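You operate a simulated robot arm through the tools that you are given. There is no shell and no other tool.

Carry out the task below with a simulated robot arm. There is one attempt and no reset: what you move stays moved.

TASK
Press the grey cap on to the left jar in the cream press and put the jar back.
Fine: push the green press lever; leave the slide out.

Only the result counts: the job must be done as asked and must still hold three seconds after the hand-in. Knocking over, shifting, dropping, spilling or breaking anything else fails it. Lids that push on must go on centred and level and be pressed home; caps that screw on are set level and turned clockwise until they are tight.

THE ROBOT
A 7-joint arm with a two-finger parallel gripper, fixed in place. Base frame: the origin is on the floor under the middle of its stand, x ahead of it, y to its left, z up; the work surface is at about z = 0.8. Lengths are in m, angles in rad, forces in N, time in s.
With the tool pointing down near the work surface it reaches from about 0.24 to 0.68 m from the base axis. Its first joint turns from -1.152 to 1.152 rad. Payload 2.4 kg.
Tool frame: the origin (TCP) lies between the finger pads and is the grasp point; the fingertips stand 0.03 m ahead of it; z points along the fingers, y is the line along which they close. The gripper opens to 0.094 m. The fingers are 0.028 m wide and 0.01 m thick; the gripper's body (0.05 by 0.096 m) begins 0.055 m behind the TCP.
Orientation is that of the tool frame in the base frame, as a unit quaternion [x, y, z, w]. With the fingers straight down and closing along the base's y, the tool's x points along the base's -x, its y along +y and its z along -z.

THE INTERFACE
- The arm moves only by the tool send_rows. Its argument "deltas" is one flat list of numbers, 7 for each row, row after row: the finger opening in cm, from 0 to 9.4, then the shift along the base's x, y, z in cm, then the turn, a rotation vector about the base's x, y, z in rad. In form: [gripper, tx, ty, tz, rx, ry, rz, gripper, tx, ty, tz, rx, ry, rz, ...]. A call has 1 to 20 rows; each row is the pose to reach, as a shift and turn from the pose commanded when the call began. Rows are played at 5 a second. More than 0.05 m and 0.15 rad between two rows, or a gripper value outside its range, and nothing of the call is played. Where a pose cannot be reached the arm comes as near as it can. A force on the tool above 90 N (or 10 N above the force at the start of the call, whichever is more), or a blocked arm, ends the call early, and 0.2 s more pass. Each finger travels about 0.153 m/s and halts on what it meets, pressing with about 27 N; the grip force reading is that of the motor and also rises with nothing between the fingers. The clock runs only during rows and for 0.2 s after the last one: add rows that repeat a pose to give the fingers time. It gives the time, the measured TCP pose, the force on the tool (base axes), the opening and the grip force at its end, in the units of the frame above (readings bear some noise), with the torque about the TCP (base axes, N m) and any sound that the robot's microphone picked up.
- Cameras (640 x 400 px; columns grow to the right, rows downward): "scene" is fixed at [0.0391, 0.4787, 1.4393]; the picture's right is [-0.72, -0.69, 0.00], its down [-0.43, 0.45, -0.78] and it looks along [0.54, -0.57, -0.62] (base axes); focal length 363 px, centre (320, 200). "wrist" rides on the gripper at [0.076, 0.014, -0.102] in the tool frame; the picture's right is [-0.18, 0.98, 0.00], its down [-0.75, -0.14, -0.64] and it looks along [-0.63, -0.12, 0.77] (tool axes); focal length 243 px, centre (320, 200).
- grab_frame(camera): a new picture of that camera. It takes no simulated time.
- point_at(camera, pixels): for up to 12 pixels [column, row] of the newest picture of that camera ("zoom" is the newest enlarged one), the place [x, y, z] in the base frame of the surface seen there, good to about 0.003 m. It takes no simulated time.
- inspect(camera, box): a new picture of the part [left, top, right, bottom] of that camera's present view, enlarged. It takes no simulated time.
- job_done(): hands the job in; it is judged then, once.

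Leave the gripper open and the arm clear of the work at the hand-in unless told otherwise.

The tools are called after "Request:" by a JSON object that holds its "fn" and its "kwargs". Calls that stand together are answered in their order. send_rows: Moves the arm, as the interface text tells. Its arguments: {"type":"object","properties":{"deltas":{"type":"array","items":{"type":"number"}}},"required":["deltas"]} The other tools are called the same way: grab_frame (camera) takes a picture; point_at (camera, pixels) gives the place of the surface under pixels of a picture; inspect (camera, box) takes an enlarged picture of a part of a camera's view; job_done () hands the job in.

At the start:

```text
time_s: 0.0
tool_pos: [0.3678, 0.0755, 1.1781]
tool_rot: [0.0, 1.0, 0.0, 0.0]
contact_force: [0.9, 0.5, -0.3]
torque: [0.0, -0.02, 0.03]
gripper_width: 0.0941
gripper_force: 0.1
```

scene: 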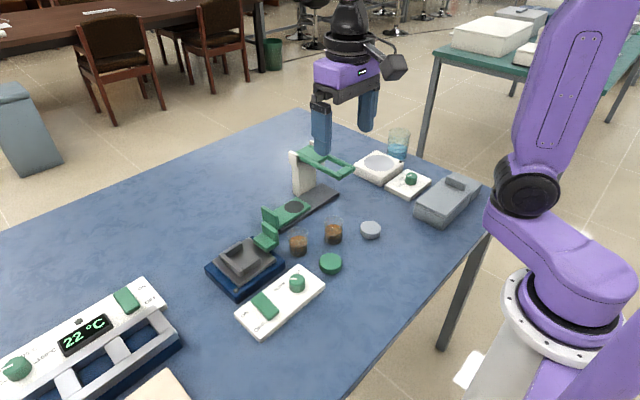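
wrist: 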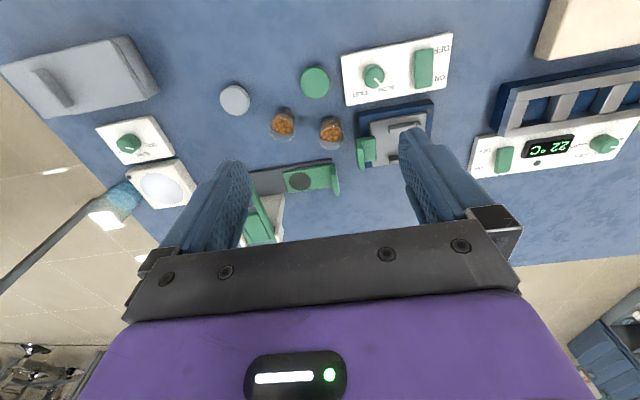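

I see a cream press with a green lever and a green slide, two small jars with brown contents, a grey cap and a green cap. I'll take close-up views of the press and the jars first.

Request:
{"fn": "inspect", "kwargs": {"camera": "scene", "box": [200, 130, 400, 290]}}

Request:
{"fn": "inspect", "kwargs": {"camera": "wrist", "box": [200, 60, 450, 250]}}

```text
2.50 times, centred on (300, 210) of scene
```

zoom: 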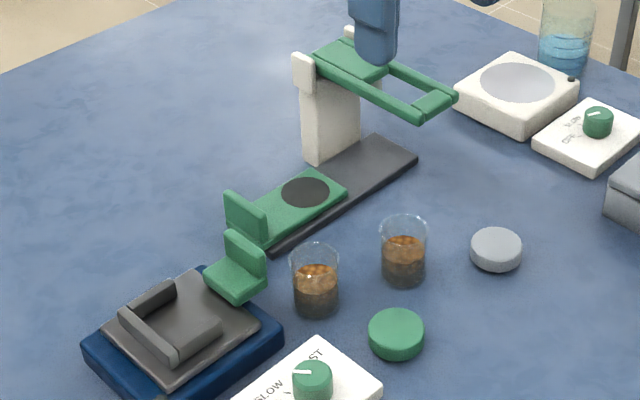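

```text
2.11 times, centred on (325, 155) of wrist
```

zoom: 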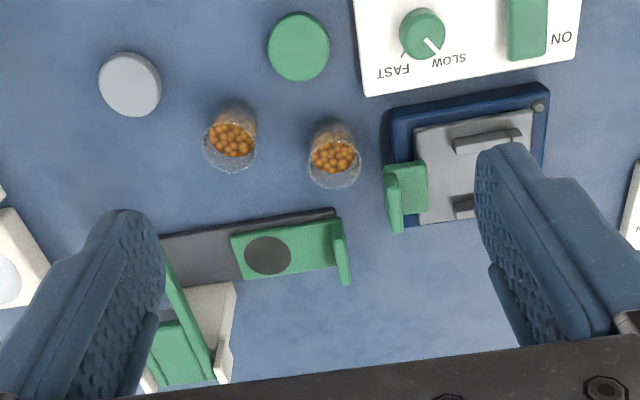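

Now I'll measure the main parts: jars, caps, press and slide, using pixels in the enlarged wrist picture.

Request:
{"fn": "point_at", "kwargs": {"camera": "zoom", "pixels": [[130, 84], [298, 46], [232, 140], [334, 158], [268, 255], [340, 252], [240, 240], [330, 215], [200, 255], [180, 340], [225, 300], [405, 190]]}}

Request:
{"fn": "grab_frame", "kwargs": {"camera": "scene"}}

```text
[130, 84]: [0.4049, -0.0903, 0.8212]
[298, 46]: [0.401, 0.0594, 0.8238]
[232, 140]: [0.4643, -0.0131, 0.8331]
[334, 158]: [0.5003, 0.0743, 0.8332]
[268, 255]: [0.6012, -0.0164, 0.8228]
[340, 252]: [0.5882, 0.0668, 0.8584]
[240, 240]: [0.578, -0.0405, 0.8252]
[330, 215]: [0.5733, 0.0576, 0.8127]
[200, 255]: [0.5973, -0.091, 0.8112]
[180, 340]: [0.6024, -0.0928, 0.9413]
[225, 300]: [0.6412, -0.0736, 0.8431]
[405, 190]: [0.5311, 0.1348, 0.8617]
```

```text
taken
```

scene: 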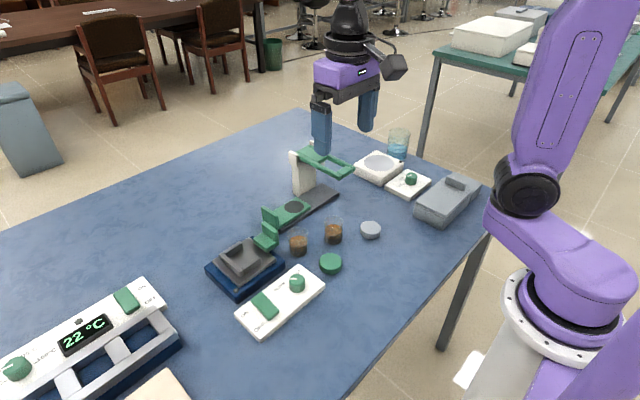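

I'll zoom tighter on the jars and caps in both cameras to get exact positions.

Request:
{"fn": "inspect", "kwargs": {"camera": "scene", "box": [270, 205, 390, 280]}}

```text
5.33 times, centred on (330, 242) of scene
```

zoom: 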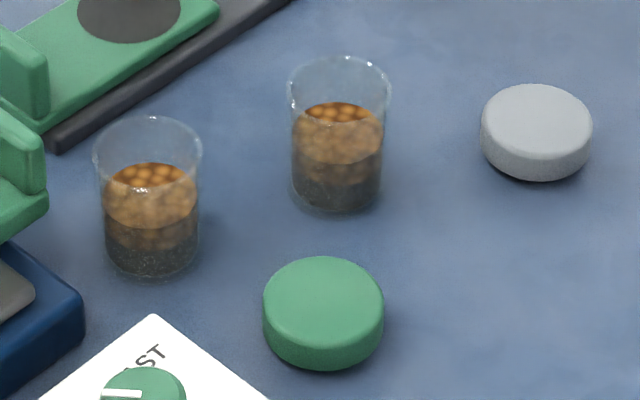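

Request:
{"fn": "point_at", "kwargs": {"camera": "zoom", "pixels": [[482, 118], [590, 118], [536, 88], [536, 145], [536, 178], [536, 196], [325, 262], [325, 310], [325, 366], [150, 276], [340, 212], [220, 240]]}}

Request:
{"fn": "point_at", "kwargs": {"camera": "zoom", "pixels": [[94, 145], [202, 147], [150, 118], [148, 165], [289, 88], [389, 88], [340, 58], [340, 118], [102, 240], [199, 240], [293, 180], [383, 180]]}}

```text
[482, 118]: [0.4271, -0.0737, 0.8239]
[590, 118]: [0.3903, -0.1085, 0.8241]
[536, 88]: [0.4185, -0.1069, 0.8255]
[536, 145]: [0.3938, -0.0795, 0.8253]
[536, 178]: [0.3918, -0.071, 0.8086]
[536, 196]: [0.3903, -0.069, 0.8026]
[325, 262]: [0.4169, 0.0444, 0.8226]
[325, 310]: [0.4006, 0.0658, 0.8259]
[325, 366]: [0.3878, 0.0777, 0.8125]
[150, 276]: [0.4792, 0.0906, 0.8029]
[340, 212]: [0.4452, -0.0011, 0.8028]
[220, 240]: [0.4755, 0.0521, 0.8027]
```

```text
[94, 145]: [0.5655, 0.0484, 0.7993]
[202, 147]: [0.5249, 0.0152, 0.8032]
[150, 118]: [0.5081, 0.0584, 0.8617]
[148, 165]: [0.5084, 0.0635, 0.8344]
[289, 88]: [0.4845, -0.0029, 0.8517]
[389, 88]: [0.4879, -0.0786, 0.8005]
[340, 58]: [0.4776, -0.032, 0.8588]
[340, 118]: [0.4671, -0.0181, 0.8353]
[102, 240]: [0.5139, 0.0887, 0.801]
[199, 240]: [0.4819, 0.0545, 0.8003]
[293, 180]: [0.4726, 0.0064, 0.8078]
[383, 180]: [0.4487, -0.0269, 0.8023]
```

I'll now measure the press: base plate, slide, handle, column and lever.

Request:
{"fn": "inspect", "kwargs": {"camera": "scene", "box": [250, 130, 370, 205]}}

```text
5.33 times, centred on (310, 168) of scene
```

zoom: 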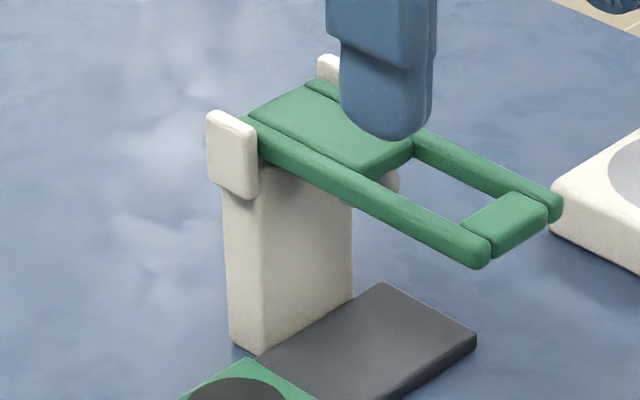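

Request:
{"fn": "point_at", "kwargs": {"camera": "zoom", "pixels": [[232, 130], [240, 185], [300, 150], [360, 150], [505, 215], [520, 240], [475, 250], [550, 200], [290, 270], [240, 300], [390, 310], [440, 350]]}}

Request:
{"fn": "inspect", "kwargs": {"camera": "scene", "box": [240, 180, 360, 255]}}

```text
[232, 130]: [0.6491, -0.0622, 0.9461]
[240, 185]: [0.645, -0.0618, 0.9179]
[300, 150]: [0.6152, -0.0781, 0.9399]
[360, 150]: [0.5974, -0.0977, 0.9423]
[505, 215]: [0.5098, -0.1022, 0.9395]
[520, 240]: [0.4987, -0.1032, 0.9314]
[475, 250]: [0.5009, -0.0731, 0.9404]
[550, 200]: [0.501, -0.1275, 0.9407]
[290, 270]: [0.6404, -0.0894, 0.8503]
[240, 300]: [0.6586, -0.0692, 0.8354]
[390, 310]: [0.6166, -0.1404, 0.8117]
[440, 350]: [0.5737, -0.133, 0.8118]
```

```text
5.33 times, centred on (300, 218) of scene
```

zoom: 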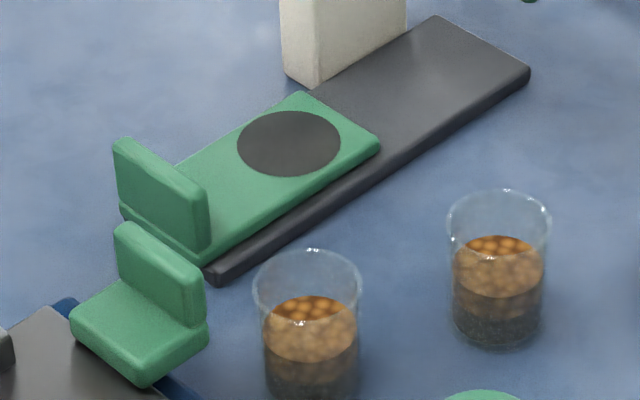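

Request:
{"fn": "point_at", "kwargs": {"camera": "zoom", "pixels": [[289, 145], [238, 142], [340, 142], [289, 112], [289, 176], [302, 95], [378, 145], [125, 145], [205, 200], [160, 170], [215, 272], [175, 215]]}}

Request:
{"fn": "point_at", "kwargs": {"camera": "zoom", "pixels": [[437, 18], [528, 68], [528, 78], [290, 80], [316, 84], [400, 30], [130, 212], [200, 258], [215, 195], [120, 240], [190, 275], [250, 185]]}}

```text
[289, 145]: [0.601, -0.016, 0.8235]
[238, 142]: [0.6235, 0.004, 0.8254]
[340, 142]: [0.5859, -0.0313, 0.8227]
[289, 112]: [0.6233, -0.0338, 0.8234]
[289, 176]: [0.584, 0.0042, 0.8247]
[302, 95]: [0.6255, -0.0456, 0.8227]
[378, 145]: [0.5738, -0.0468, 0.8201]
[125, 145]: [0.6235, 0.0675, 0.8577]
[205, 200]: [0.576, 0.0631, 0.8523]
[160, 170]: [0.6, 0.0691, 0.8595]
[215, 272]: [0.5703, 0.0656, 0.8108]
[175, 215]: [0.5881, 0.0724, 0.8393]
```

```text
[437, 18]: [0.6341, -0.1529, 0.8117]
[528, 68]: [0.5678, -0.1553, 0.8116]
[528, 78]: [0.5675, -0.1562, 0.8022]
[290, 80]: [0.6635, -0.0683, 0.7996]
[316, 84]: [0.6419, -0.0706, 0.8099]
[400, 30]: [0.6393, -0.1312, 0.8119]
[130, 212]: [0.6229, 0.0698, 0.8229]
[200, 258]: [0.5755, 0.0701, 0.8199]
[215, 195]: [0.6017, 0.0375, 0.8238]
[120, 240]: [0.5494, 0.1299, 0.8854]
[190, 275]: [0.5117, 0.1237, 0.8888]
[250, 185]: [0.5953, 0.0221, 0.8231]
```

The key places so far:
- **Grey cap:** about (0.407, -0.092), top at z 0.825.
- **Left jar (larger y):** about (0.498, 0.074), rim at 0.860.
- **Slide pad:** (0.602, -0.015, 0.823).
- **Press lever handle:** (0.505, -0.10, 0.94).

Next I move the open gripper over towards the grey cap to see it from nearer.

Request:
{"fn": "send_rows", "kwargs": {"deltas": [9.4, 0, -2.5, -2.5, 0, 0, 0, 9.4, 0, -5, -5, 0, 0, 0, 9.4, 0, -7.5, -7.5, 0, 0, 0, 9.4, 0, -10, -10, 0, 0, 0, 9.4, 0, -12.5, -12.5, 0, 0, 0, 9.4, 0, -15, -15, 0, 0, 0, 9.4, 0, -16.5, -18, 0, 0, 0, 9.4, 0, -16.5, -18, 0, 0, 0]}}

Request:
{"fn": "grab_frame", "kwargs": {"camera": "wrist"}}

```text
time_s: 1.8
tool_pos: [0.3681, -0.0892, 0.9973]
tool_rot: [0.0, 1.0, 0.0, 0.0]
contact_force: [0.6, 0.3, -0.2]
torque: [0.0, 0.01, 0.0]
gripper_width: 0.0942
gripper_force: 0.1
```

```text
taken
```

wrist: 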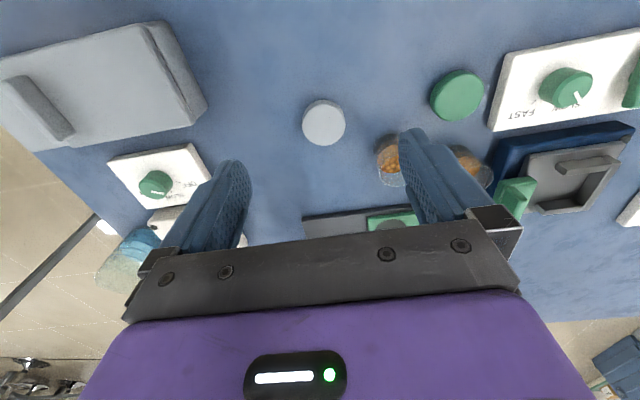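

The grey cap is at (323,122) in the wrist picture. I'll enlarge it to find its centre.

Request:
{"fn": "inspect", "kwargs": {"camera": "wrist", "box": [283, 97, 363, 147]}}

```text
8.00 times, centred on (323, 122) of wrist
```

zoom: 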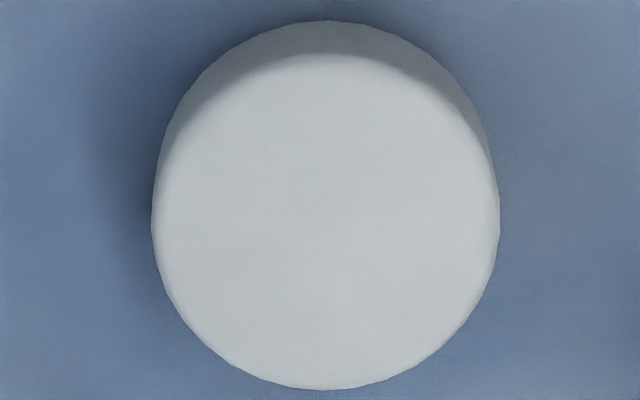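

Request:
{"fn": "point_at", "kwargs": {"camera": "zoom", "pixels": [[325, 222], [165, 220], [487, 220], [325, 75], [325, 375], [220, 110], [430, 110], [220, 330], [430, 330], [60, 60], [600, 350], [325, 30]]}}

```text
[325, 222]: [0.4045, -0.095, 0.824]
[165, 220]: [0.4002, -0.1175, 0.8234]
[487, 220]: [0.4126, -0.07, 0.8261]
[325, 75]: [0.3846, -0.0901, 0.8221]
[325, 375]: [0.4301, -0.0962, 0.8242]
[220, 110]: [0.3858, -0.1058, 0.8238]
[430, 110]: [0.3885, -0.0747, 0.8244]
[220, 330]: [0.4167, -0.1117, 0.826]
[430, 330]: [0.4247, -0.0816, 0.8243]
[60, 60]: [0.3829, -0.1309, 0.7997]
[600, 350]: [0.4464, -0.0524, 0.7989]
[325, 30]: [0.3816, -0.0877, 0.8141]
```

Averaging the points, the grey cap's centre is about (0.405, -0.093), it is 0.0505 across, the top is at 0.824 and the table at about 0.80. Before gripping anything I'll look closely at the left jar and the green part beside it, so I move over at the same height.

Request:
{"fn": "send_rows", "kwargs": {"deltas": [9.4, 1, 3.5, 0, 0, 0, 0, 9.4, 2, 7, 0, 0, 0, 0, 9.4, 3, 10.5, 0, 0, 0, 0, 9.4, 4, 14, 0, 0, 0, 0, 9.4, 5, 16.5, 0, 0, 0, 0, 9.4, 5, 16.5, 0, 0, 0, 0]}}

Request:
{"fn": "grab_frame", "kwargs": {"camera": "wrist"}}

```text
time_s: 3.2
tool_pos: [0.417, 0.0757, 0.9953]
tool_rot: [0.0, 1.0, 0.0, 0.001]
contact_force: [-0.5, -0.4, -0.7]
torque: [-0.02, 0.03, 0.02]
gripper_width: 0.094
gripper_force: 0.0
```

```text
taken
```

wrist: 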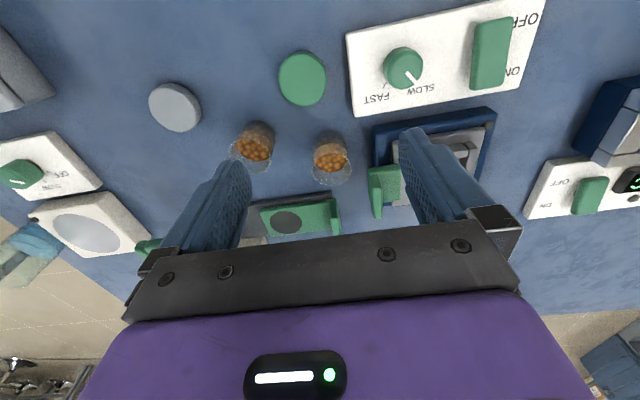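

The left jar (larger y) is at (330,158). I'll enlarge around it.

Request:
{"fn": "inspect", "kwargs": {"camera": "wrist", "box": [280, 125, 408, 205]}}

```text
5.00 times, centred on (344, 165) of wrist
```

zoom: 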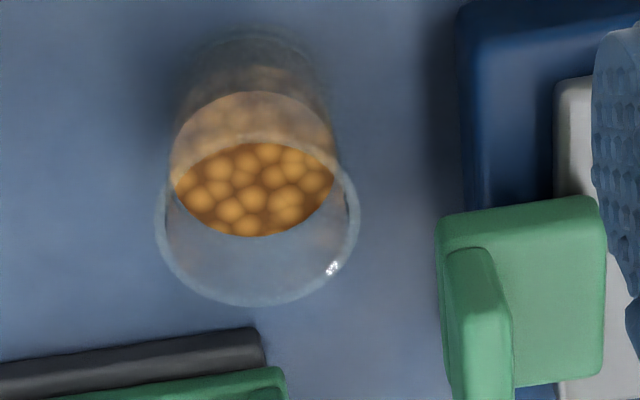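

Request:
{"fn": "point_at", "kwargs": {"camera": "zoom", "pixels": [[254, 165], [185, 190], [325, 185], [254, 230], [254, 300], [160, 215], [357, 215], [470, 260], [500, 390], [450, 225], [600, 200], [480, 330]]}}

Request:
{"fn": "point_at", "kwargs": {"camera": "zoom", "pixels": [[465, 30], [480, 180], [420, 180], [255, 35], [180, 60], [330, 60], [400, 300], [255, 303], [200, 285], [310, 285], [440, 350], [510, 300]]}}

```text
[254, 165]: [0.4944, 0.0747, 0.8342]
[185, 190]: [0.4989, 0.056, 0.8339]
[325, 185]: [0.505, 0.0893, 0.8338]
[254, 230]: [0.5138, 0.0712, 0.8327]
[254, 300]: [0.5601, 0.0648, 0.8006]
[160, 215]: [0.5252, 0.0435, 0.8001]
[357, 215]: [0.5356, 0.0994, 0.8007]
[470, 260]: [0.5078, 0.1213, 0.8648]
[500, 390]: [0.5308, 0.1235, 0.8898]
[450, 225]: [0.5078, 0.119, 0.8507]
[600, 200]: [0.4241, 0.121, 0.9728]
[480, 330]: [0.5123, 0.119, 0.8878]
```

```text
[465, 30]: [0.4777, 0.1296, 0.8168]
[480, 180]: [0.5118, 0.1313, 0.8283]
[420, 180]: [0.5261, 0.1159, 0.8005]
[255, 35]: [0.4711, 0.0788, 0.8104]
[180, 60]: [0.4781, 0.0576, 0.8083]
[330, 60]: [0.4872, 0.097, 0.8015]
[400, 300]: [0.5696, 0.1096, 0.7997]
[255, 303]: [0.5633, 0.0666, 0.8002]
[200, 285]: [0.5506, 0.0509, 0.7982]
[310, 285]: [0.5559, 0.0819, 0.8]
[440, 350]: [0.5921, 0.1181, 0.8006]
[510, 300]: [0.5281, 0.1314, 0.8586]
```

The left jar's centre is about (0.494, 0.0745), with a 0.047 m rim at z 0.86. The green part beside it starts at x 0.508, y 0.118 and reaches z 0.889. The press lever's outer arm (y about -0.07) comes close to the slide pad. Turning the gripper -90° about the vertical leaves more room there, so I try that turn up here.

Request:
{"fn": "send_rows", "kwargs": {"deltas": [9.4, 0, 0, 0.5, 0, 0, -0.143, 9.4, 0, 0, 0.5, 0, 0, -0.286, 9.4, 0, 0, 0.5, 0, 0, -0.429, 9.4, 0, 0, 0.5, 0, 0, -0.572, 9.4, 0, 0, 0.5, 0, 0, -0.715, 9.4, 0, 0, 0.5, 0, 0, -0.858, 9.4, 0, 0, 0.5, 0, 0, -1.001, 9.4, 0, 0, 0.5, 0, 0, -1.144, 9.4, 0, 0, 0.5, 0, 0, -1.287, 9.4, 0, 0, 0.5, 0, 0, -1.43, 9.4, 0, 0, 0.5, 0, 0, -1.5708, 9.4, 0, 0, 0.5, 0, 0, -1.5708, 9.4, 0, 0, 0.5, 0, 0, -1.5708]}}

Request:
{"fn": "grab_frame", "kwargs": {"camera": "wrist"}}

Request:
{"fn": "grab_frame", "kwargs": {"camera": "scene"}}

```text
time_s: 6.0
tool_pos: [0.4173, 0.0758, 1.002]
tool_rot: [0.708, 0.707, 0.0, 0.001]
contact_force: [0.1, 0.9, 0.2]
torque: [0.0, -0.01, 0.02]
gripper_width: 0.0939
gripper_force: 0.2
```

```text
taken
```

wrist: 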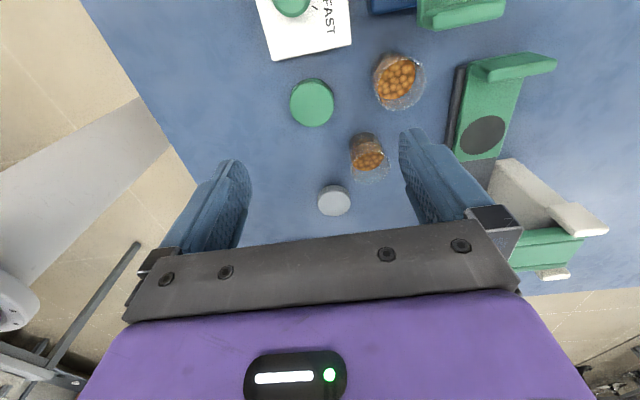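

```text
taken
```

scene: 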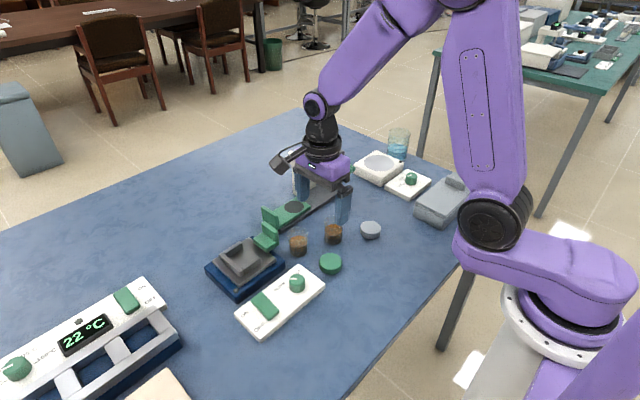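

The turn worked; in the wrist picture, right is now +x and up is +y. I'll re-measure the left jar at (400,80) and the grey cap at (334,200) from this view.

Request:
{"fn": "inspect", "kwargs": {"camera": "wrist", "box": [360, 40, 456, 100]}}

```text
6.67 times, centred on (408, 70) of wrist
```

zoom: 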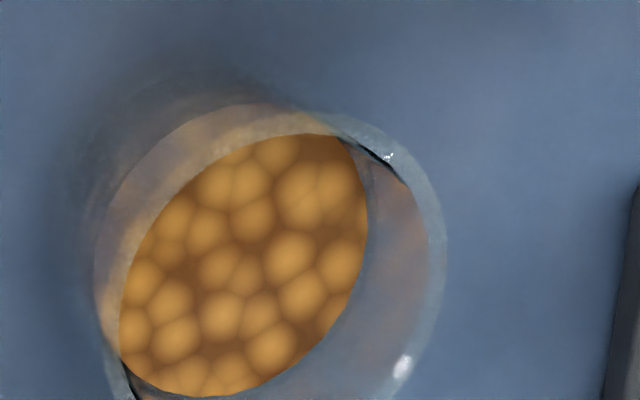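

Request:
{"fn": "inspect", "kwargs": {"camera": "wrist", "box": [352, 45, 448, 120]}}

Request:
{"fn": "point_at", "kwargs": {"camera": "zoom", "pixels": [[250, 200], [200, 150], [300, 180], [250, 120], [250, 260]]}}

```text
5.33 times, centred on (400, 82) of wrist
```

zoom: 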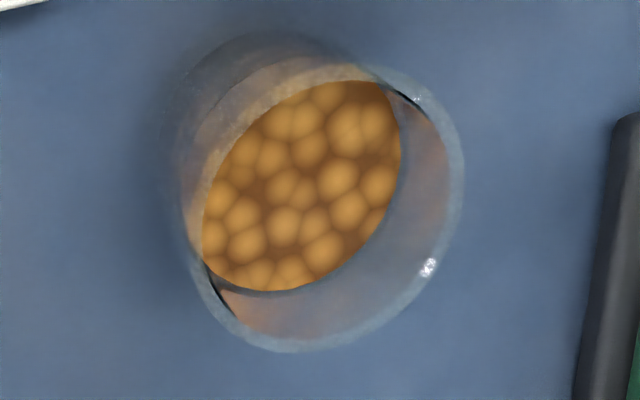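

```text
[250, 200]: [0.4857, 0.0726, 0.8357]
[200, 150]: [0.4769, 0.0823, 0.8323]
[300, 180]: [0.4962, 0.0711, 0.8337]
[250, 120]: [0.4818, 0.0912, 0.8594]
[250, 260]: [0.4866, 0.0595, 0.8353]
```

Request:
{"fn": "point_at", "kwargs": {"camera": "zoom", "pixels": [[292, 178], [210, 240], [375, 110], [290, 285], [330, 90], [395, 150], [250, 130], [220, 200]]}}

Request:
{"fn": "inspect", "kwargs": {"camera": "wrist", "box": [302, 175, 366, 225]}}

```text
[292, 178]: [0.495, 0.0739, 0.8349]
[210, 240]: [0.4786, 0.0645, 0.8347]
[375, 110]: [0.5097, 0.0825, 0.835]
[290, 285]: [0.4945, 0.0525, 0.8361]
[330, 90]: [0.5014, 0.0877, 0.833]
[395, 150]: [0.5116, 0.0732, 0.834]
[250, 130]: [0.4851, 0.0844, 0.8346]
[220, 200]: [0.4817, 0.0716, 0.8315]
```

```text
8.00 times, centred on (334, 200) of wrist
```

zoom: 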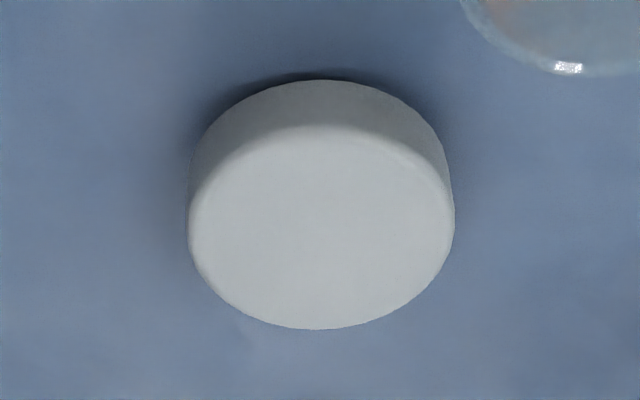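

Request:
{"fn": "point_at", "kwargs": {"camera": "zoom", "pixels": [[321, 226], [200, 226], [443, 226], [321, 140], [321, 315], [240, 160], [400, 160], [240, 290], [400, 290]]}}

```text
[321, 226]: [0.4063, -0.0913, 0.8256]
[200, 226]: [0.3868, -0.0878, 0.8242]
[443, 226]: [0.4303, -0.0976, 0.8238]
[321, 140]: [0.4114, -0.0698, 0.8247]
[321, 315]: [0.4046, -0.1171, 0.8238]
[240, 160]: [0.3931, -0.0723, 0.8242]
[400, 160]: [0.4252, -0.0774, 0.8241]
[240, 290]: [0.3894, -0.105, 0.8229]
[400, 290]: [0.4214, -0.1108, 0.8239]
```

Several views agree: cap centre about (0.406, -0.093), left jar centre about (0.494, 0.0745). I will move the jar first. I go above it with the fingers opened to 7 cm, closing along x, and stop with the tips just over the rim to check alignment.

Request:
{"fn": "send_rows", "kwargs": {"deltas": [7, 3.8, 0, 0, 0, 0, 0, 7, 7.62, -0.1, 0, 0, 0, 0, 7, 7.62, -0.1, -3, 0, 0, 0, 7, 7.62, -0.1, -6, 0, 0, 0, 7, 7.62, -0.1, -8, 0, 0, 0, 7, 7.62, -0.1, -8, 0, 0, 0, 7, 7.62, -0.1, -8, 0, 0, 0]}}

Request:
{"fn": "grab_frame", "kwargs": {"camera": "wrist"}}

Request:
{"fn": "inspect", "kwargs": {"camera": "scene", "box": [220, 150, 380, 250]}}

```text
time_s: 7.6
tool_pos: [0.4931, 0.0765, 0.9222]
tool_rot: [0.707, 0.707, -0.001, 0.0]
contact_force: [-0.2, 1.1, 0.3]
torque: [0.04, 0.0, 0.0]
gripper_width: 0.0702
gripper_force: 0.1
```

```text
taken
```

wrist: 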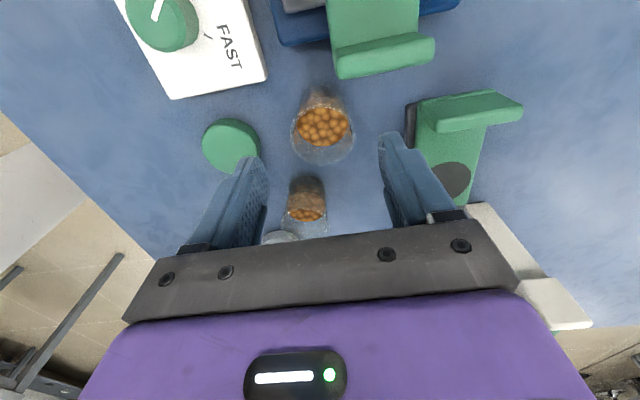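

```text
4.00 times, centred on (300, 200) of scene
```

zoom: 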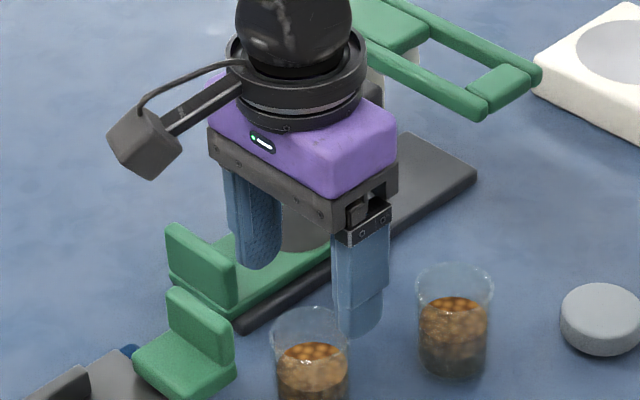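

By projection, the rim centre should appear at about (320,136) if the TCP is over it. I'll zoom to check precisely.

Request:
{"fn": "inspect", "kwargs": {"camera": "wrist", "box": [264, 95, 376, 165]}}

Request:
{"fn": "send_rows", "kwargs": {"deltas": [7, 0, 0, 0, 0, 0, 0]}}

```text
5.71 times, centred on (320, 130) of wrist
```

zoom: 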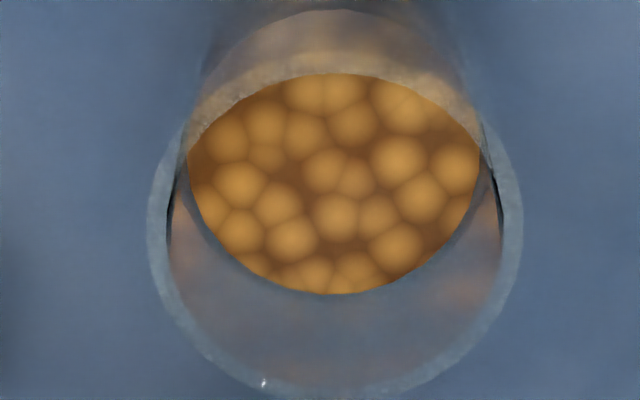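

```text
time_s: 8.0
tool_pos: [0.4941, 0.0775, 0.9215]
tool_rot: [0.707, 0.707, 0.001, 0.0]
contact_force: [-0.2, -0.3, -0.4]
torque: [-0.01, 0.01, -0.01]
gripper_width: 0.0702
gripper_force: 0.2
```

Request:
{"fn": "point_at", "kwargs": {"camera": "zoom", "pixels": [[335, 155], [200, 155], [470, 155], [335, 285], [335, 90], [250, 100], [420, 100], [250, 240], [420, 240]]}}

Request:
{"fn": "send_rows", "kwargs": {"deltas": [7, 0, 0, 0, 0, 0, 0, 7, 0, 0, 0, 0, 0, 0]}}

```text
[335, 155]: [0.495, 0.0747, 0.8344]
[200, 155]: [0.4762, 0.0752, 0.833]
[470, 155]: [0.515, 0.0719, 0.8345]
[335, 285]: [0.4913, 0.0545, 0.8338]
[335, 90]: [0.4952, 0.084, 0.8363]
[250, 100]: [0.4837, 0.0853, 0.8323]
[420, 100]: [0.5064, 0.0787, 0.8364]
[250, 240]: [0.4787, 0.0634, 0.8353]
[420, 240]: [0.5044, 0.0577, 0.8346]
```

```text
time_s: 8.6
tool_pos: [0.4939, 0.0756, 0.9216]
tool_rot: [0.707, 0.707, -0.001, 0.0]
contact_force: [-0.3, 0.4, 0.7]
torque: [0.0, -0.01, -0.01]
gripper_width: 0.0702
gripper_force: 0.1
```

The TCP reading jitters by about 1 mm. The jar is centred in y and about 1.3 mm further in +x, so I shift +0.12 cm in x and go straight down, bringing the tips to about z 0.82 around the jar.

Request:
{"fn": "send_rows", "kwargs": {"deltas": [7, 0.12, 0, 0, 0, 0, 0, 7, 0.12, 0, -1.5, 0, 0, 0, 7, 0.12, 0, -3, 0, 0, 0, 7, 0.12, 0, -4.5, 0, 0, 0, 7, 0.12, 0, -6, 0, 0, 0, 7, 0.12, 0, -7.3, 0, 0, 0, 7, 0.12, 0, -7.3, 0, 0, 0]}}

Request:
{"fn": "grab_frame", "kwargs": {"camera": "wrist"}}

Request:
{"fn": "inspect", "kwargs": {"camera": "scene", "box": [220, 180, 380, 280]}}

```text
time_s: 10.2
tool_pos: [0.4945, 0.0744, 0.8498]
tool_rot: [0.708, 0.706, 0.0, 0.0]
contact_force: [-0.3, -0.9, 0.1]
torque: [0.0, 0.01, -0.02]
gripper_width: 0.07
gripper_force: 0.0
```

```text
taken
```

wrist: 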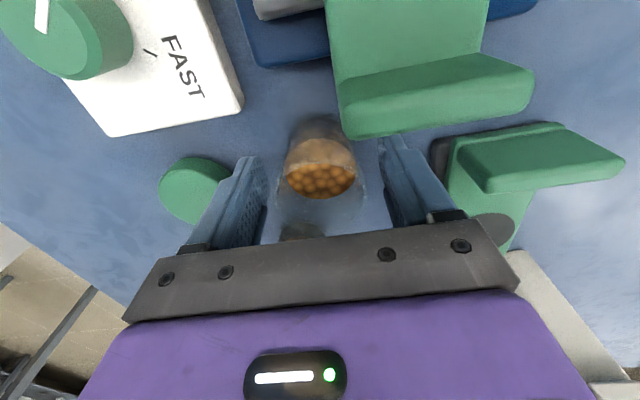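

```text
4.00 times, centred on (300, 230) of scene
```

zoom: 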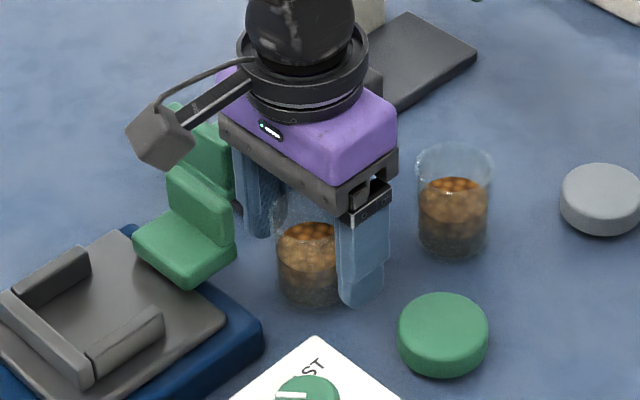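

The jar sits between the fingers with room on both sides. Now I close gently on it without lifting yet.

Request:
{"fn": "send_rows", "kwargs": {"deltas": [6, 0, 0, 0, 0, 0, 0, 5.2, 0, 0, 0, 0, 0, 0, 4.6, 0, 0, 0, 0, 0, 0, 4.0, 0, 0, 0, 0, 0, 0, 4.0, 0, 0, 0, 0, 0, 0, 4.0, 0, 0, 0, 0, 0, 0]}}

Request:
{"fn": "grab_frame", "kwargs": {"camera": "wrist"}}

```text
time_s: 11.6
tool_pos: [0.495, 0.0752, 0.8493]
tool_rot: [0.707, 0.707, 0.0, 0.0]
contact_force: [0.0, -0.1, 0.0]
torque: [0.01, 0.02, 0.02]
gripper_width: 0.0477
gripper_force: 26.7
```

```text
taken
```

wrist: 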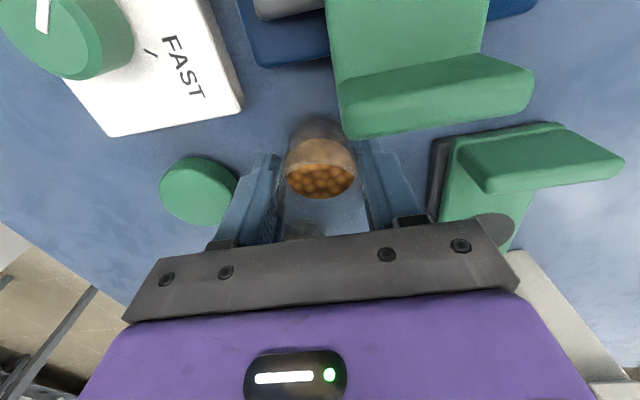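

Gripped: the opening is 0.0477 at full grip force. I lift straight up 10 cm.

Request:
{"fn": "send_rows", "kwargs": {"deltas": [4.0, 0, 0, 1, 0, 0, 0, 4.0, 0, 0, 3, 0, 0, 0, 4.0, 0, 0, 5, 0, 0, 0, 4.0, 0, 0, 7, 0, 0, 0, 4.0, 0, 0, 9, 0, 0, 0, 4.0, 0, 0, 10, 0, 0, 0, 4.0, 0, 0, 10, 0, 0, 0]}}

Request:
{"fn": "grab_frame", "kwargs": {"camera": "wrist"}}

Request:
{"fn": "inspect", "kwargs": {"camera": "scene", "box": [220, 130, 380, 230]}}

```text
time_s: 13.2
tool_pos: [0.4944, 0.075, 0.9508]
tool_rot: [0.708, 0.707, 0.0, -0.001]
contact_force: [0.9, -0.3, -0.3]
torque: [-0.02, -0.01, 0.0]
gripper_width: 0.0477
gripper_force: 27.1
```

```text
taken
```

wrist: 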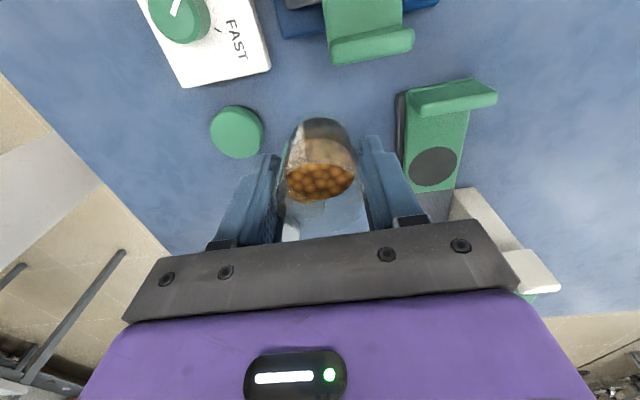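

```text
4.00 times, centred on (300, 180) of scene
```

zoom: 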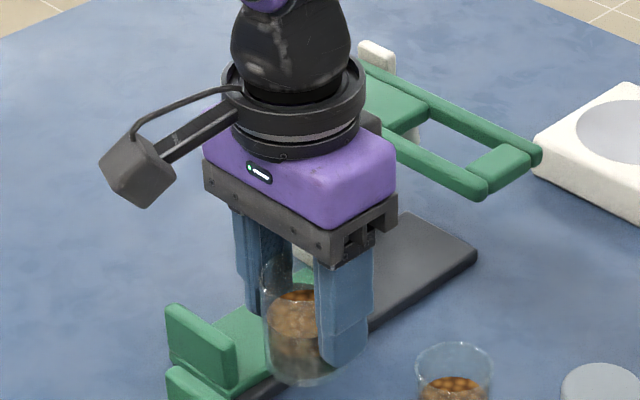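

The jar is held upright. The dark pad on the slide shows at (433,167), so I measure it from here.

Request:
{"fn": "inspect", "kwargs": {"camera": "wrist", "box": [385, 70, 513, 200]}}

```text
3.08 times, centred on (449, 135) of wrist
```

zoom: 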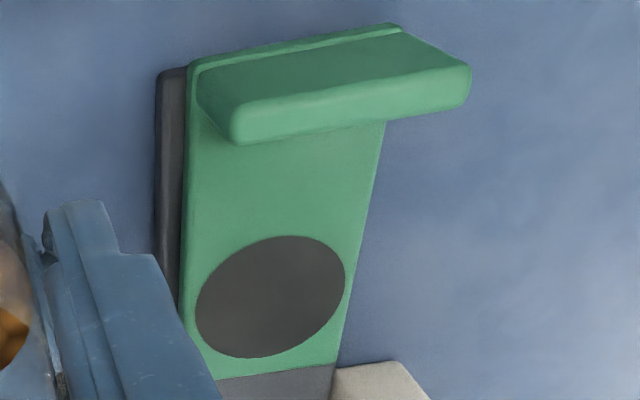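

Request:
{"fn": "point_at", "kwargs": {"camera": "zoom", "pixels": [[271, 297], [202, 300], [340, 290], [285, 240], [255, 353], [215, 330], [330, 255], [235, 255], [305, 340], [190, 200], [365, 200], [260, 372]]}}

Request:
{"fn": "point_at", "kwargs": {"camera": "zoom", "pixels": [[230, 110], [350, 80], [440, 75], [235, 130], [460, 90], [200, 90], [390, 30], [460, 65], [280, 125], [400, 105], [260, 160], [360, 130]]}}

```text
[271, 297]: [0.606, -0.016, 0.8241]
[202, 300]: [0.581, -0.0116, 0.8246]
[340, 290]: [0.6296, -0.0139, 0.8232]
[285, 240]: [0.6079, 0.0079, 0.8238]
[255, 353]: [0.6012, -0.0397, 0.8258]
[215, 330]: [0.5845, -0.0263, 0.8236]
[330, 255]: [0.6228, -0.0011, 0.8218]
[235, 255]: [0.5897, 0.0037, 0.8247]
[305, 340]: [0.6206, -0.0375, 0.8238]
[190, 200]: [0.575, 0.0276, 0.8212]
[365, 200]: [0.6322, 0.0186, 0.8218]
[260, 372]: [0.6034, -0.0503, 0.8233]
```

```text
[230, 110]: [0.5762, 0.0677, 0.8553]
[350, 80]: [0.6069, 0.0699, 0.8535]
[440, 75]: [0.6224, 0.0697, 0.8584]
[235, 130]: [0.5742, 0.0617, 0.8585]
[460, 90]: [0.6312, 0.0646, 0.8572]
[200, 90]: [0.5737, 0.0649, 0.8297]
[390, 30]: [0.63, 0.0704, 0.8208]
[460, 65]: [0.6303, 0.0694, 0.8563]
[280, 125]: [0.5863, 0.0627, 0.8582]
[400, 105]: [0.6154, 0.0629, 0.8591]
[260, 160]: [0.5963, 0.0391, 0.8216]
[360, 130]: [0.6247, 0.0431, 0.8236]
```

The pad centre averages to about (0.6035, -0.0147, 0.824). I carry the jar over the pad at this height, then lower to about 1.7 cm above it and look.

Request:
{"fn": "send_rows", "kwargs": {"deltas": [4.0, 2.2, -1.8, 0, 0, 0, 0, 4.0, 4.4, -3.6, 0, 0, 0, 0, 4.0, 6.6, -5.4, 0, 0, 0, 0, 4.0, 8.8, -7.2, 0, 0, 0, 0, 4.0, 10.83, -8.92, 0, 0, 0, 0, 4.0, 10.83, -8.92, -2, 0, 0, 0, 4.0, 10.83, -8.92, -4, 0, 0, 0, 4.0, 10.83, -8.92, -6, 0, 0, 0, 4.0, 10.83, -8.92, -6, 0, 0, 0, 4.0, 10.83, -8.92, -6, 0, 0, 0]}}

Request:
{"fn": "grab_frame", "kwargs": {"camera": "wrist"}}

Request:
{"fn": "inspect", "kwargs": {"camera": "scene", "box": [220, 130, 380, 230]}}

```text
time_s: 15.4
tool_pos: [0.604, -0.0136, 0.8906]
tool_rot: [0.707, 0.707, 0.0, 0.0]
contact_force: [-0.4, -0.1, -0.3]
torque: [0.0, -0.02, 0.0]
gripper_width: 0.0481
gripper_force: 27.1
```

```text
taken
```

wrist: 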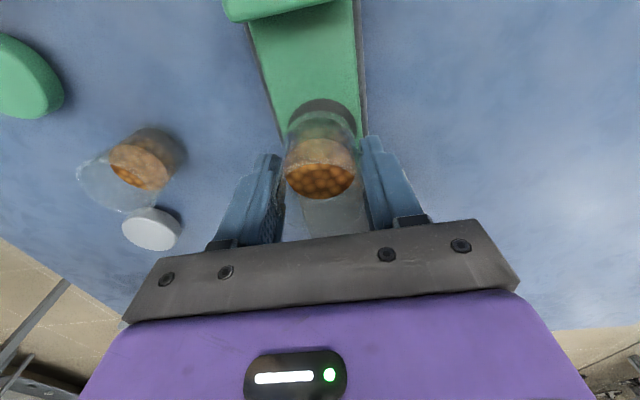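

```text
4.00 times, centred on (300, 180) of scene
```

zoom: 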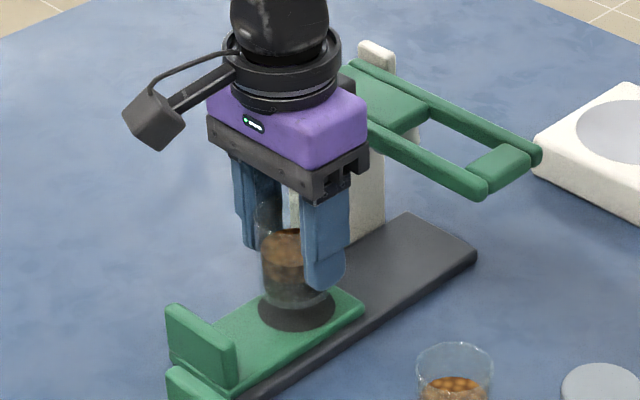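

Request:
{"fn": "inspect", "kwargs": {"camera": "wrist", "box": [264, 80, 376, 150]}}

Request:
{"fn": "inspect", "kwargs": {"camera": "scene", "box": [272, 180, 320, 220]}}

```text
5.71 times, centred on (320, 115) of wrist
```

zoom: 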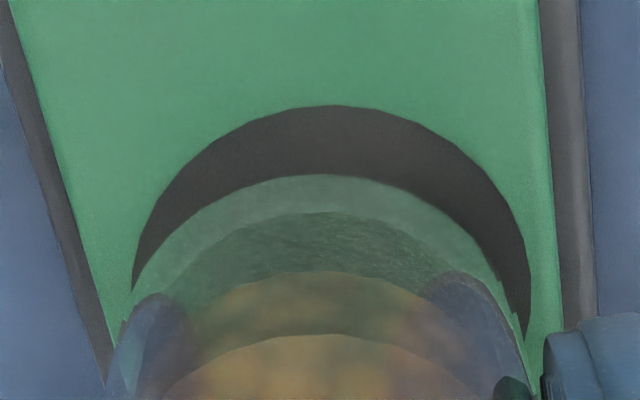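

```text
10.00 times, centred on (296, 200) of scene
```

zoom: 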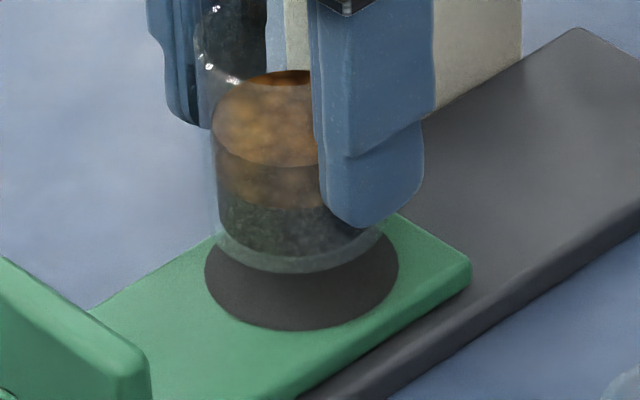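

The jar lines up with the pad; the pad centre is about 1 mm further in +x. I shift +0.1 cm and lower in small steps, watching the force.

Request:
{"fn": "send_rows", "kwargs": {"deltas": [4.0, 0.1, 0, 0, 0, 0, 0, 4.0, 0.1, 0, -0.5, 0, 0, 0, 4.0, 0.1, 0, -1.0, 0, 0, 0, 4.0, 0.1, 0, -1.3, 0, 0, 0, 4.0, 0.1, 0, -1.5, 0, 0, 0, 4.0, 0.1, 0, -1.5, 0, 0, 0]}}

```text
time_s: 16.8
tool_pos: [0.6035, -0.0138, 0.8748]
tool_rot: [0.707, 0.707, -0.001, 0.0]
contact_force: [0.4, 0.0, -1.2]
torque: [0.0, 0.03, 0.01]
gripper_width: 0.0478
gripper_force: 27.0
```

No contact yet at z 0.8748. I go down in 0.5 mm steps.

Request:
{"fn": "send_rows", "kwargs": {"deltas": [4.0, 0, 0, -0.05, 0, 0, 0, 4.0, 0, 0, -0.1, 0, 0, 0, 4.0, 0, 0, -0.1, 0, 0, 0]}}

Request:
{"fn": "inspect", "kwargs": {"camera": "scene", "box": [272, 180, 320, 220]}}

```text
time_s: 17.6
tool_pos: [0.6047, -0.0149, 0.8744]
tool_rot: [0.707, 0.707, 0.0, 0.0]
contact_force: [-0.4, 0.0, -0.2]
torque: [-0.01, 0.0, -0.02]
gripper_width: 0.048
gripper_force: 26.9
```

```text
10.00 times, centred on (296, 200) of scene
```

zoom: 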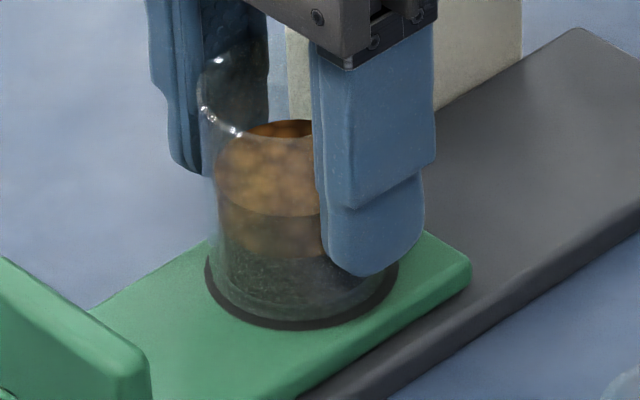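

The jar base is nearly on the pad with an even dark margin round it. A few more 0.5 mm steps.

Request:
{"fn": "send_rows", "kwargs": {"deltas": [4.0, 0, 0, -0.05, 0, 0, 0, 4.0, 0, 0, -0.1, 0, 0, 0, 4.0, 0, 0, -0.1, 0, 0, 0]}}

```text
time_s: 18.4
tool_pos: [0.6028, -0.0138, 0.8722]
tool_rot: [0.707, 0.707, 0.0, 0.0]
contact_force: [0.3, 0.3, -1.2]
torque: [-0.01, -0.01, 0.0]
gripper_width: 0.048
gripper_force: 26.9
```

Request:
{"fn": "send_rows", "kwargs": {"deltas": [4.0, 0, 0, -0.05, 0, 0, 0, 4.0, 0, 0, -0.1, 0, 0, 0, 4.0, 0, 0, -0.1, 0, 0, 0]}}

Request:
{"fn": "inspect", "kwargs": {"camera": "scene", "box": [272, 190, 320, 220]}}

```text
time_s: 19.2
tool_pos: [0.6045, -0.0129, 0.8714]
tool_rot: [0.708, 0.706, 0.0, 0.0]
contact_force: [-0.9, -1.7, 2.4]
torque: [-0.04, 0.06, 0.01]
gripper_width: 0.0478
gripper_force: 26.6
```

```text
13.33 times, centred on (296, 205) of scene
```

zoom: 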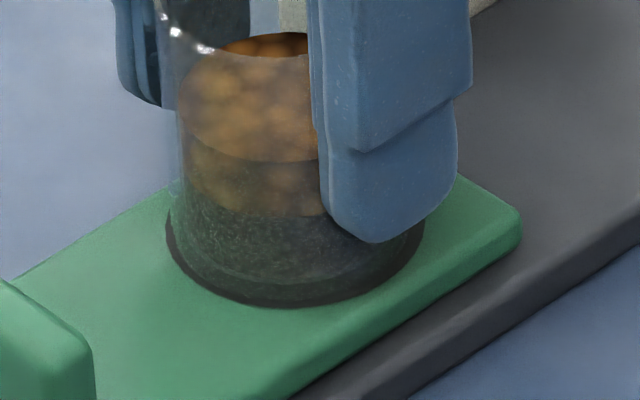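

I now read an upward contact force of about 2.4 N, so the jar stands on the pad. I release it gently.

Request:
{"fn": "send_rows", "kwargs": {"deltas": [4.8, 0, 0, 0, 0, 0, 0, 5.2, 0, 0, 0, 0, 0, 0, 6, 0, 0, 0, 0, 0, 0, 7, 0, 0, 0, 0, 0, 0, 7, 0, 0, 0, 0, 0, 0]}}

Request:
{"fn": "inspect", "kwargs": {"camera": "scene", "box": [272, 180, 320, 220]}}

Request:
{"fn": "grab_frame", "kwargs": {"camera": "wrist"}}

```text
time_s: 20.4
tool_pos: [0.6037, -0.0132, 0.8728]
tool_rot: [0.707, 0.707, 0.0, 0.0]
contact_force: [0.0, -0.1, 0.6]
torque: [-0.03, -0.03, -0.02]
gripper_width: 0.07
gripper_force: 0.1
```

```text
10.00 times, centred on (296, 200) of scene
```

zoom: 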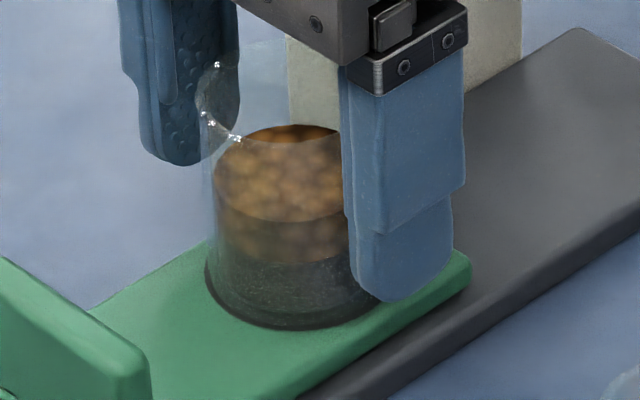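

```text
taken
```

wrist: 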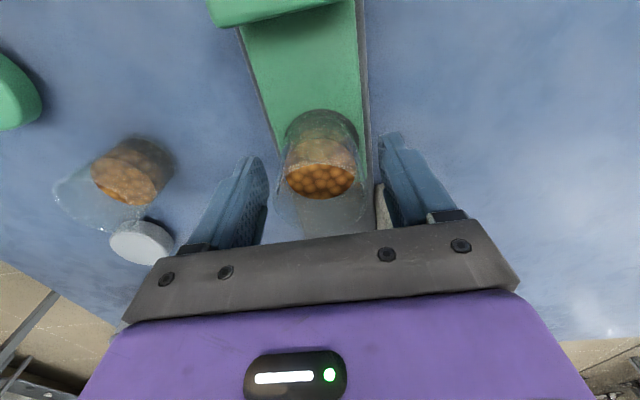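

The jar stands centred on the pad. I rise 15 cm and go to above the grey cap.

Request:
{"fn": "send_rows", "kwargs": {"deltas": [7, 0, 0, 2, 0, 0, 0, 7, 0, 0, 5, 0, 0, 0, 7, 0, 0, 8.5, 0, 0, 0, 7, 0, 0, 12, 0, 0, 0, 7, 0, 0, 14.8, 0, 0, 0, 7, -3.3, -1.3, 14.8, 0, 0, 0, 7, -6.6, -2.6, 14.8, 0, 0, 0, 7, -9.9, -3.9, 14.8, 0, 0, 0, 7, -13.2, -5.2, 14.8, 0, 0, 0, 7, -16.5, -6.5, 14.8, 0, 0, 0, 7, -19.85, -7.83, 14.8, 0, 0, 0, 7, -19.85, -7.83, 11.8, 0, 0, 0, 7, -19.85, -7.83, 8.8, 0, 0, 0, 7, -19.85, -7.83, 5.8, 0, 0, 0, 7, -19.85, -7.83, 3.3, 0, 0, 0, 7, -19.85, -7.83, 3.3, 0, 0, 0]}}

Request:
{"fn": "grab_frame", "kwargs": {"camera": "wrist"}}

Request:
{"fn": "grab_frame", "kwargs": {"camera": "scene"}}

```text
time_s: 23.8
tool_pos: [0.4067, -0.0922, 0.903]
tool_rot: [0.707, 0.707, 0.0, 0.0]
contact_force: [0.0, 0.2, 0.5]
torque: [-0.01, 0.0, -0.02]
gripper_width: 0.07
gripper_force: 0.0
```

```text
taken
```

wrist: 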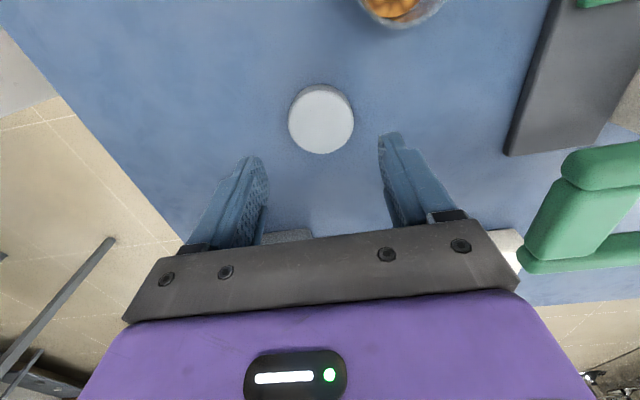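

```text
taken
```

scene: 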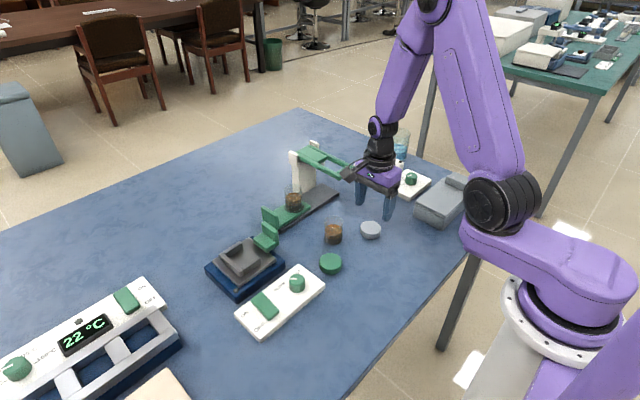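

The tips are at about 0.875, above the cap. The cap-top centre should appear near (320,126); I zoom to check.

Request:
{"fn": "inspect", "kwargs": {"camera": "wrist", "box": [272, 80, 368, 160]}}

```text
5.00 times, centred on (320, 120) of wrist
```

zoom: 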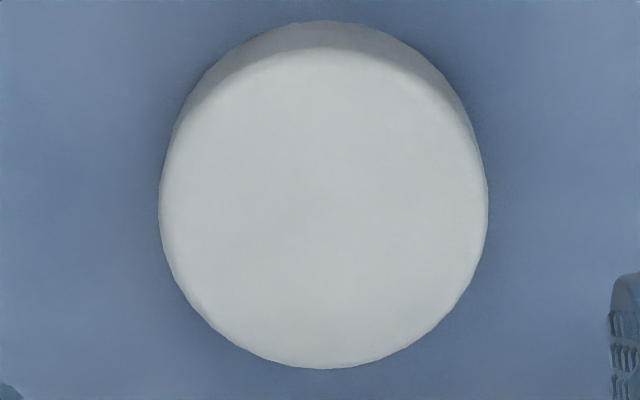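

The picture suggests the cap lies 1–1.5 mm off my TCP in y. To centre it exactly I will squeeze it lightly along y first (gripper turned back +90°), release, then turn -90° and grip along x. I rotate back here, with the tips well above everything nearby.

Request:
{"fn": "send_rows", "kwargs": {"deltas": [7, 0, 0, 0.5, 0, 0, 0.143, 7, 0, 0, 0.5, 0, 0, 0.286, 7, 0, 0, 0.5, 0, 0, 0.429, 7, 0, 0, 0.5, 0, 0, 0.572, 7, 0, 0, 0.5, 0, 0, 0.715, 7, 0, 0, 0.5, 0, 0, 0.858, 7, 0, 0, 0.5, 0, 0, 1.001, 7, 0, 0, 0.5, 0, 0, 1.144, 7, 0, 0, 0.5, 0, 0, 1.287, 7, 0, 0, 0.5, 0, 0, 1.43, 7, 0, 0, 0.5, 0, 0, 1.5708, 7, 0, 0, 0.5, 0, 0, 1.5708]}}

Request:
{"fn": "grab_frame", "kwargs": {"camera": "wrist"}}

Request:
{"fn": "inspect", "kwargs": {"camera": "scene", "box": [300, 160, 460, 260]}}

```text
time_s: 26.4
tool_pos: [0.4051, -0.0929, 0.9105]
tool_rot: [-0.001, 1.0, 0.0, 0.0]
contact_force: [-0.4, 0.3, 0.5]
torque: [-0.01, 0.0, -0.01]
gripper_width: 0.0699
gripper_force: 0.0
```

```text
taken
```

wrist: 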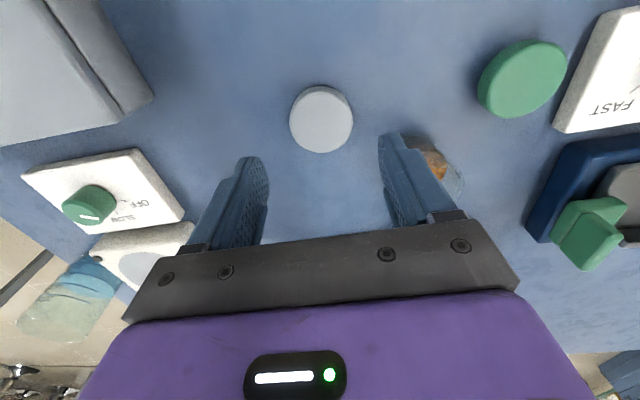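

```text
4.00 times, centred on (380, 210) of scene
```

zoom: 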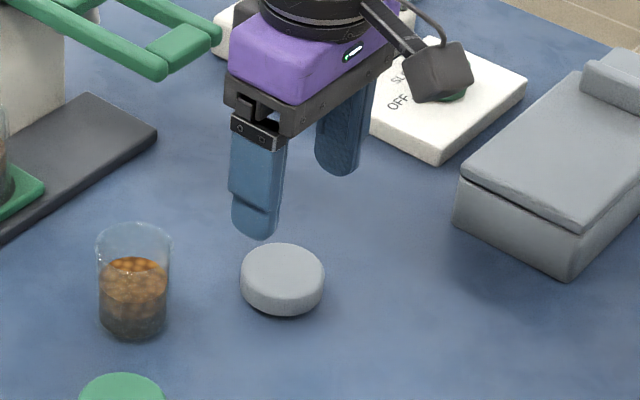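

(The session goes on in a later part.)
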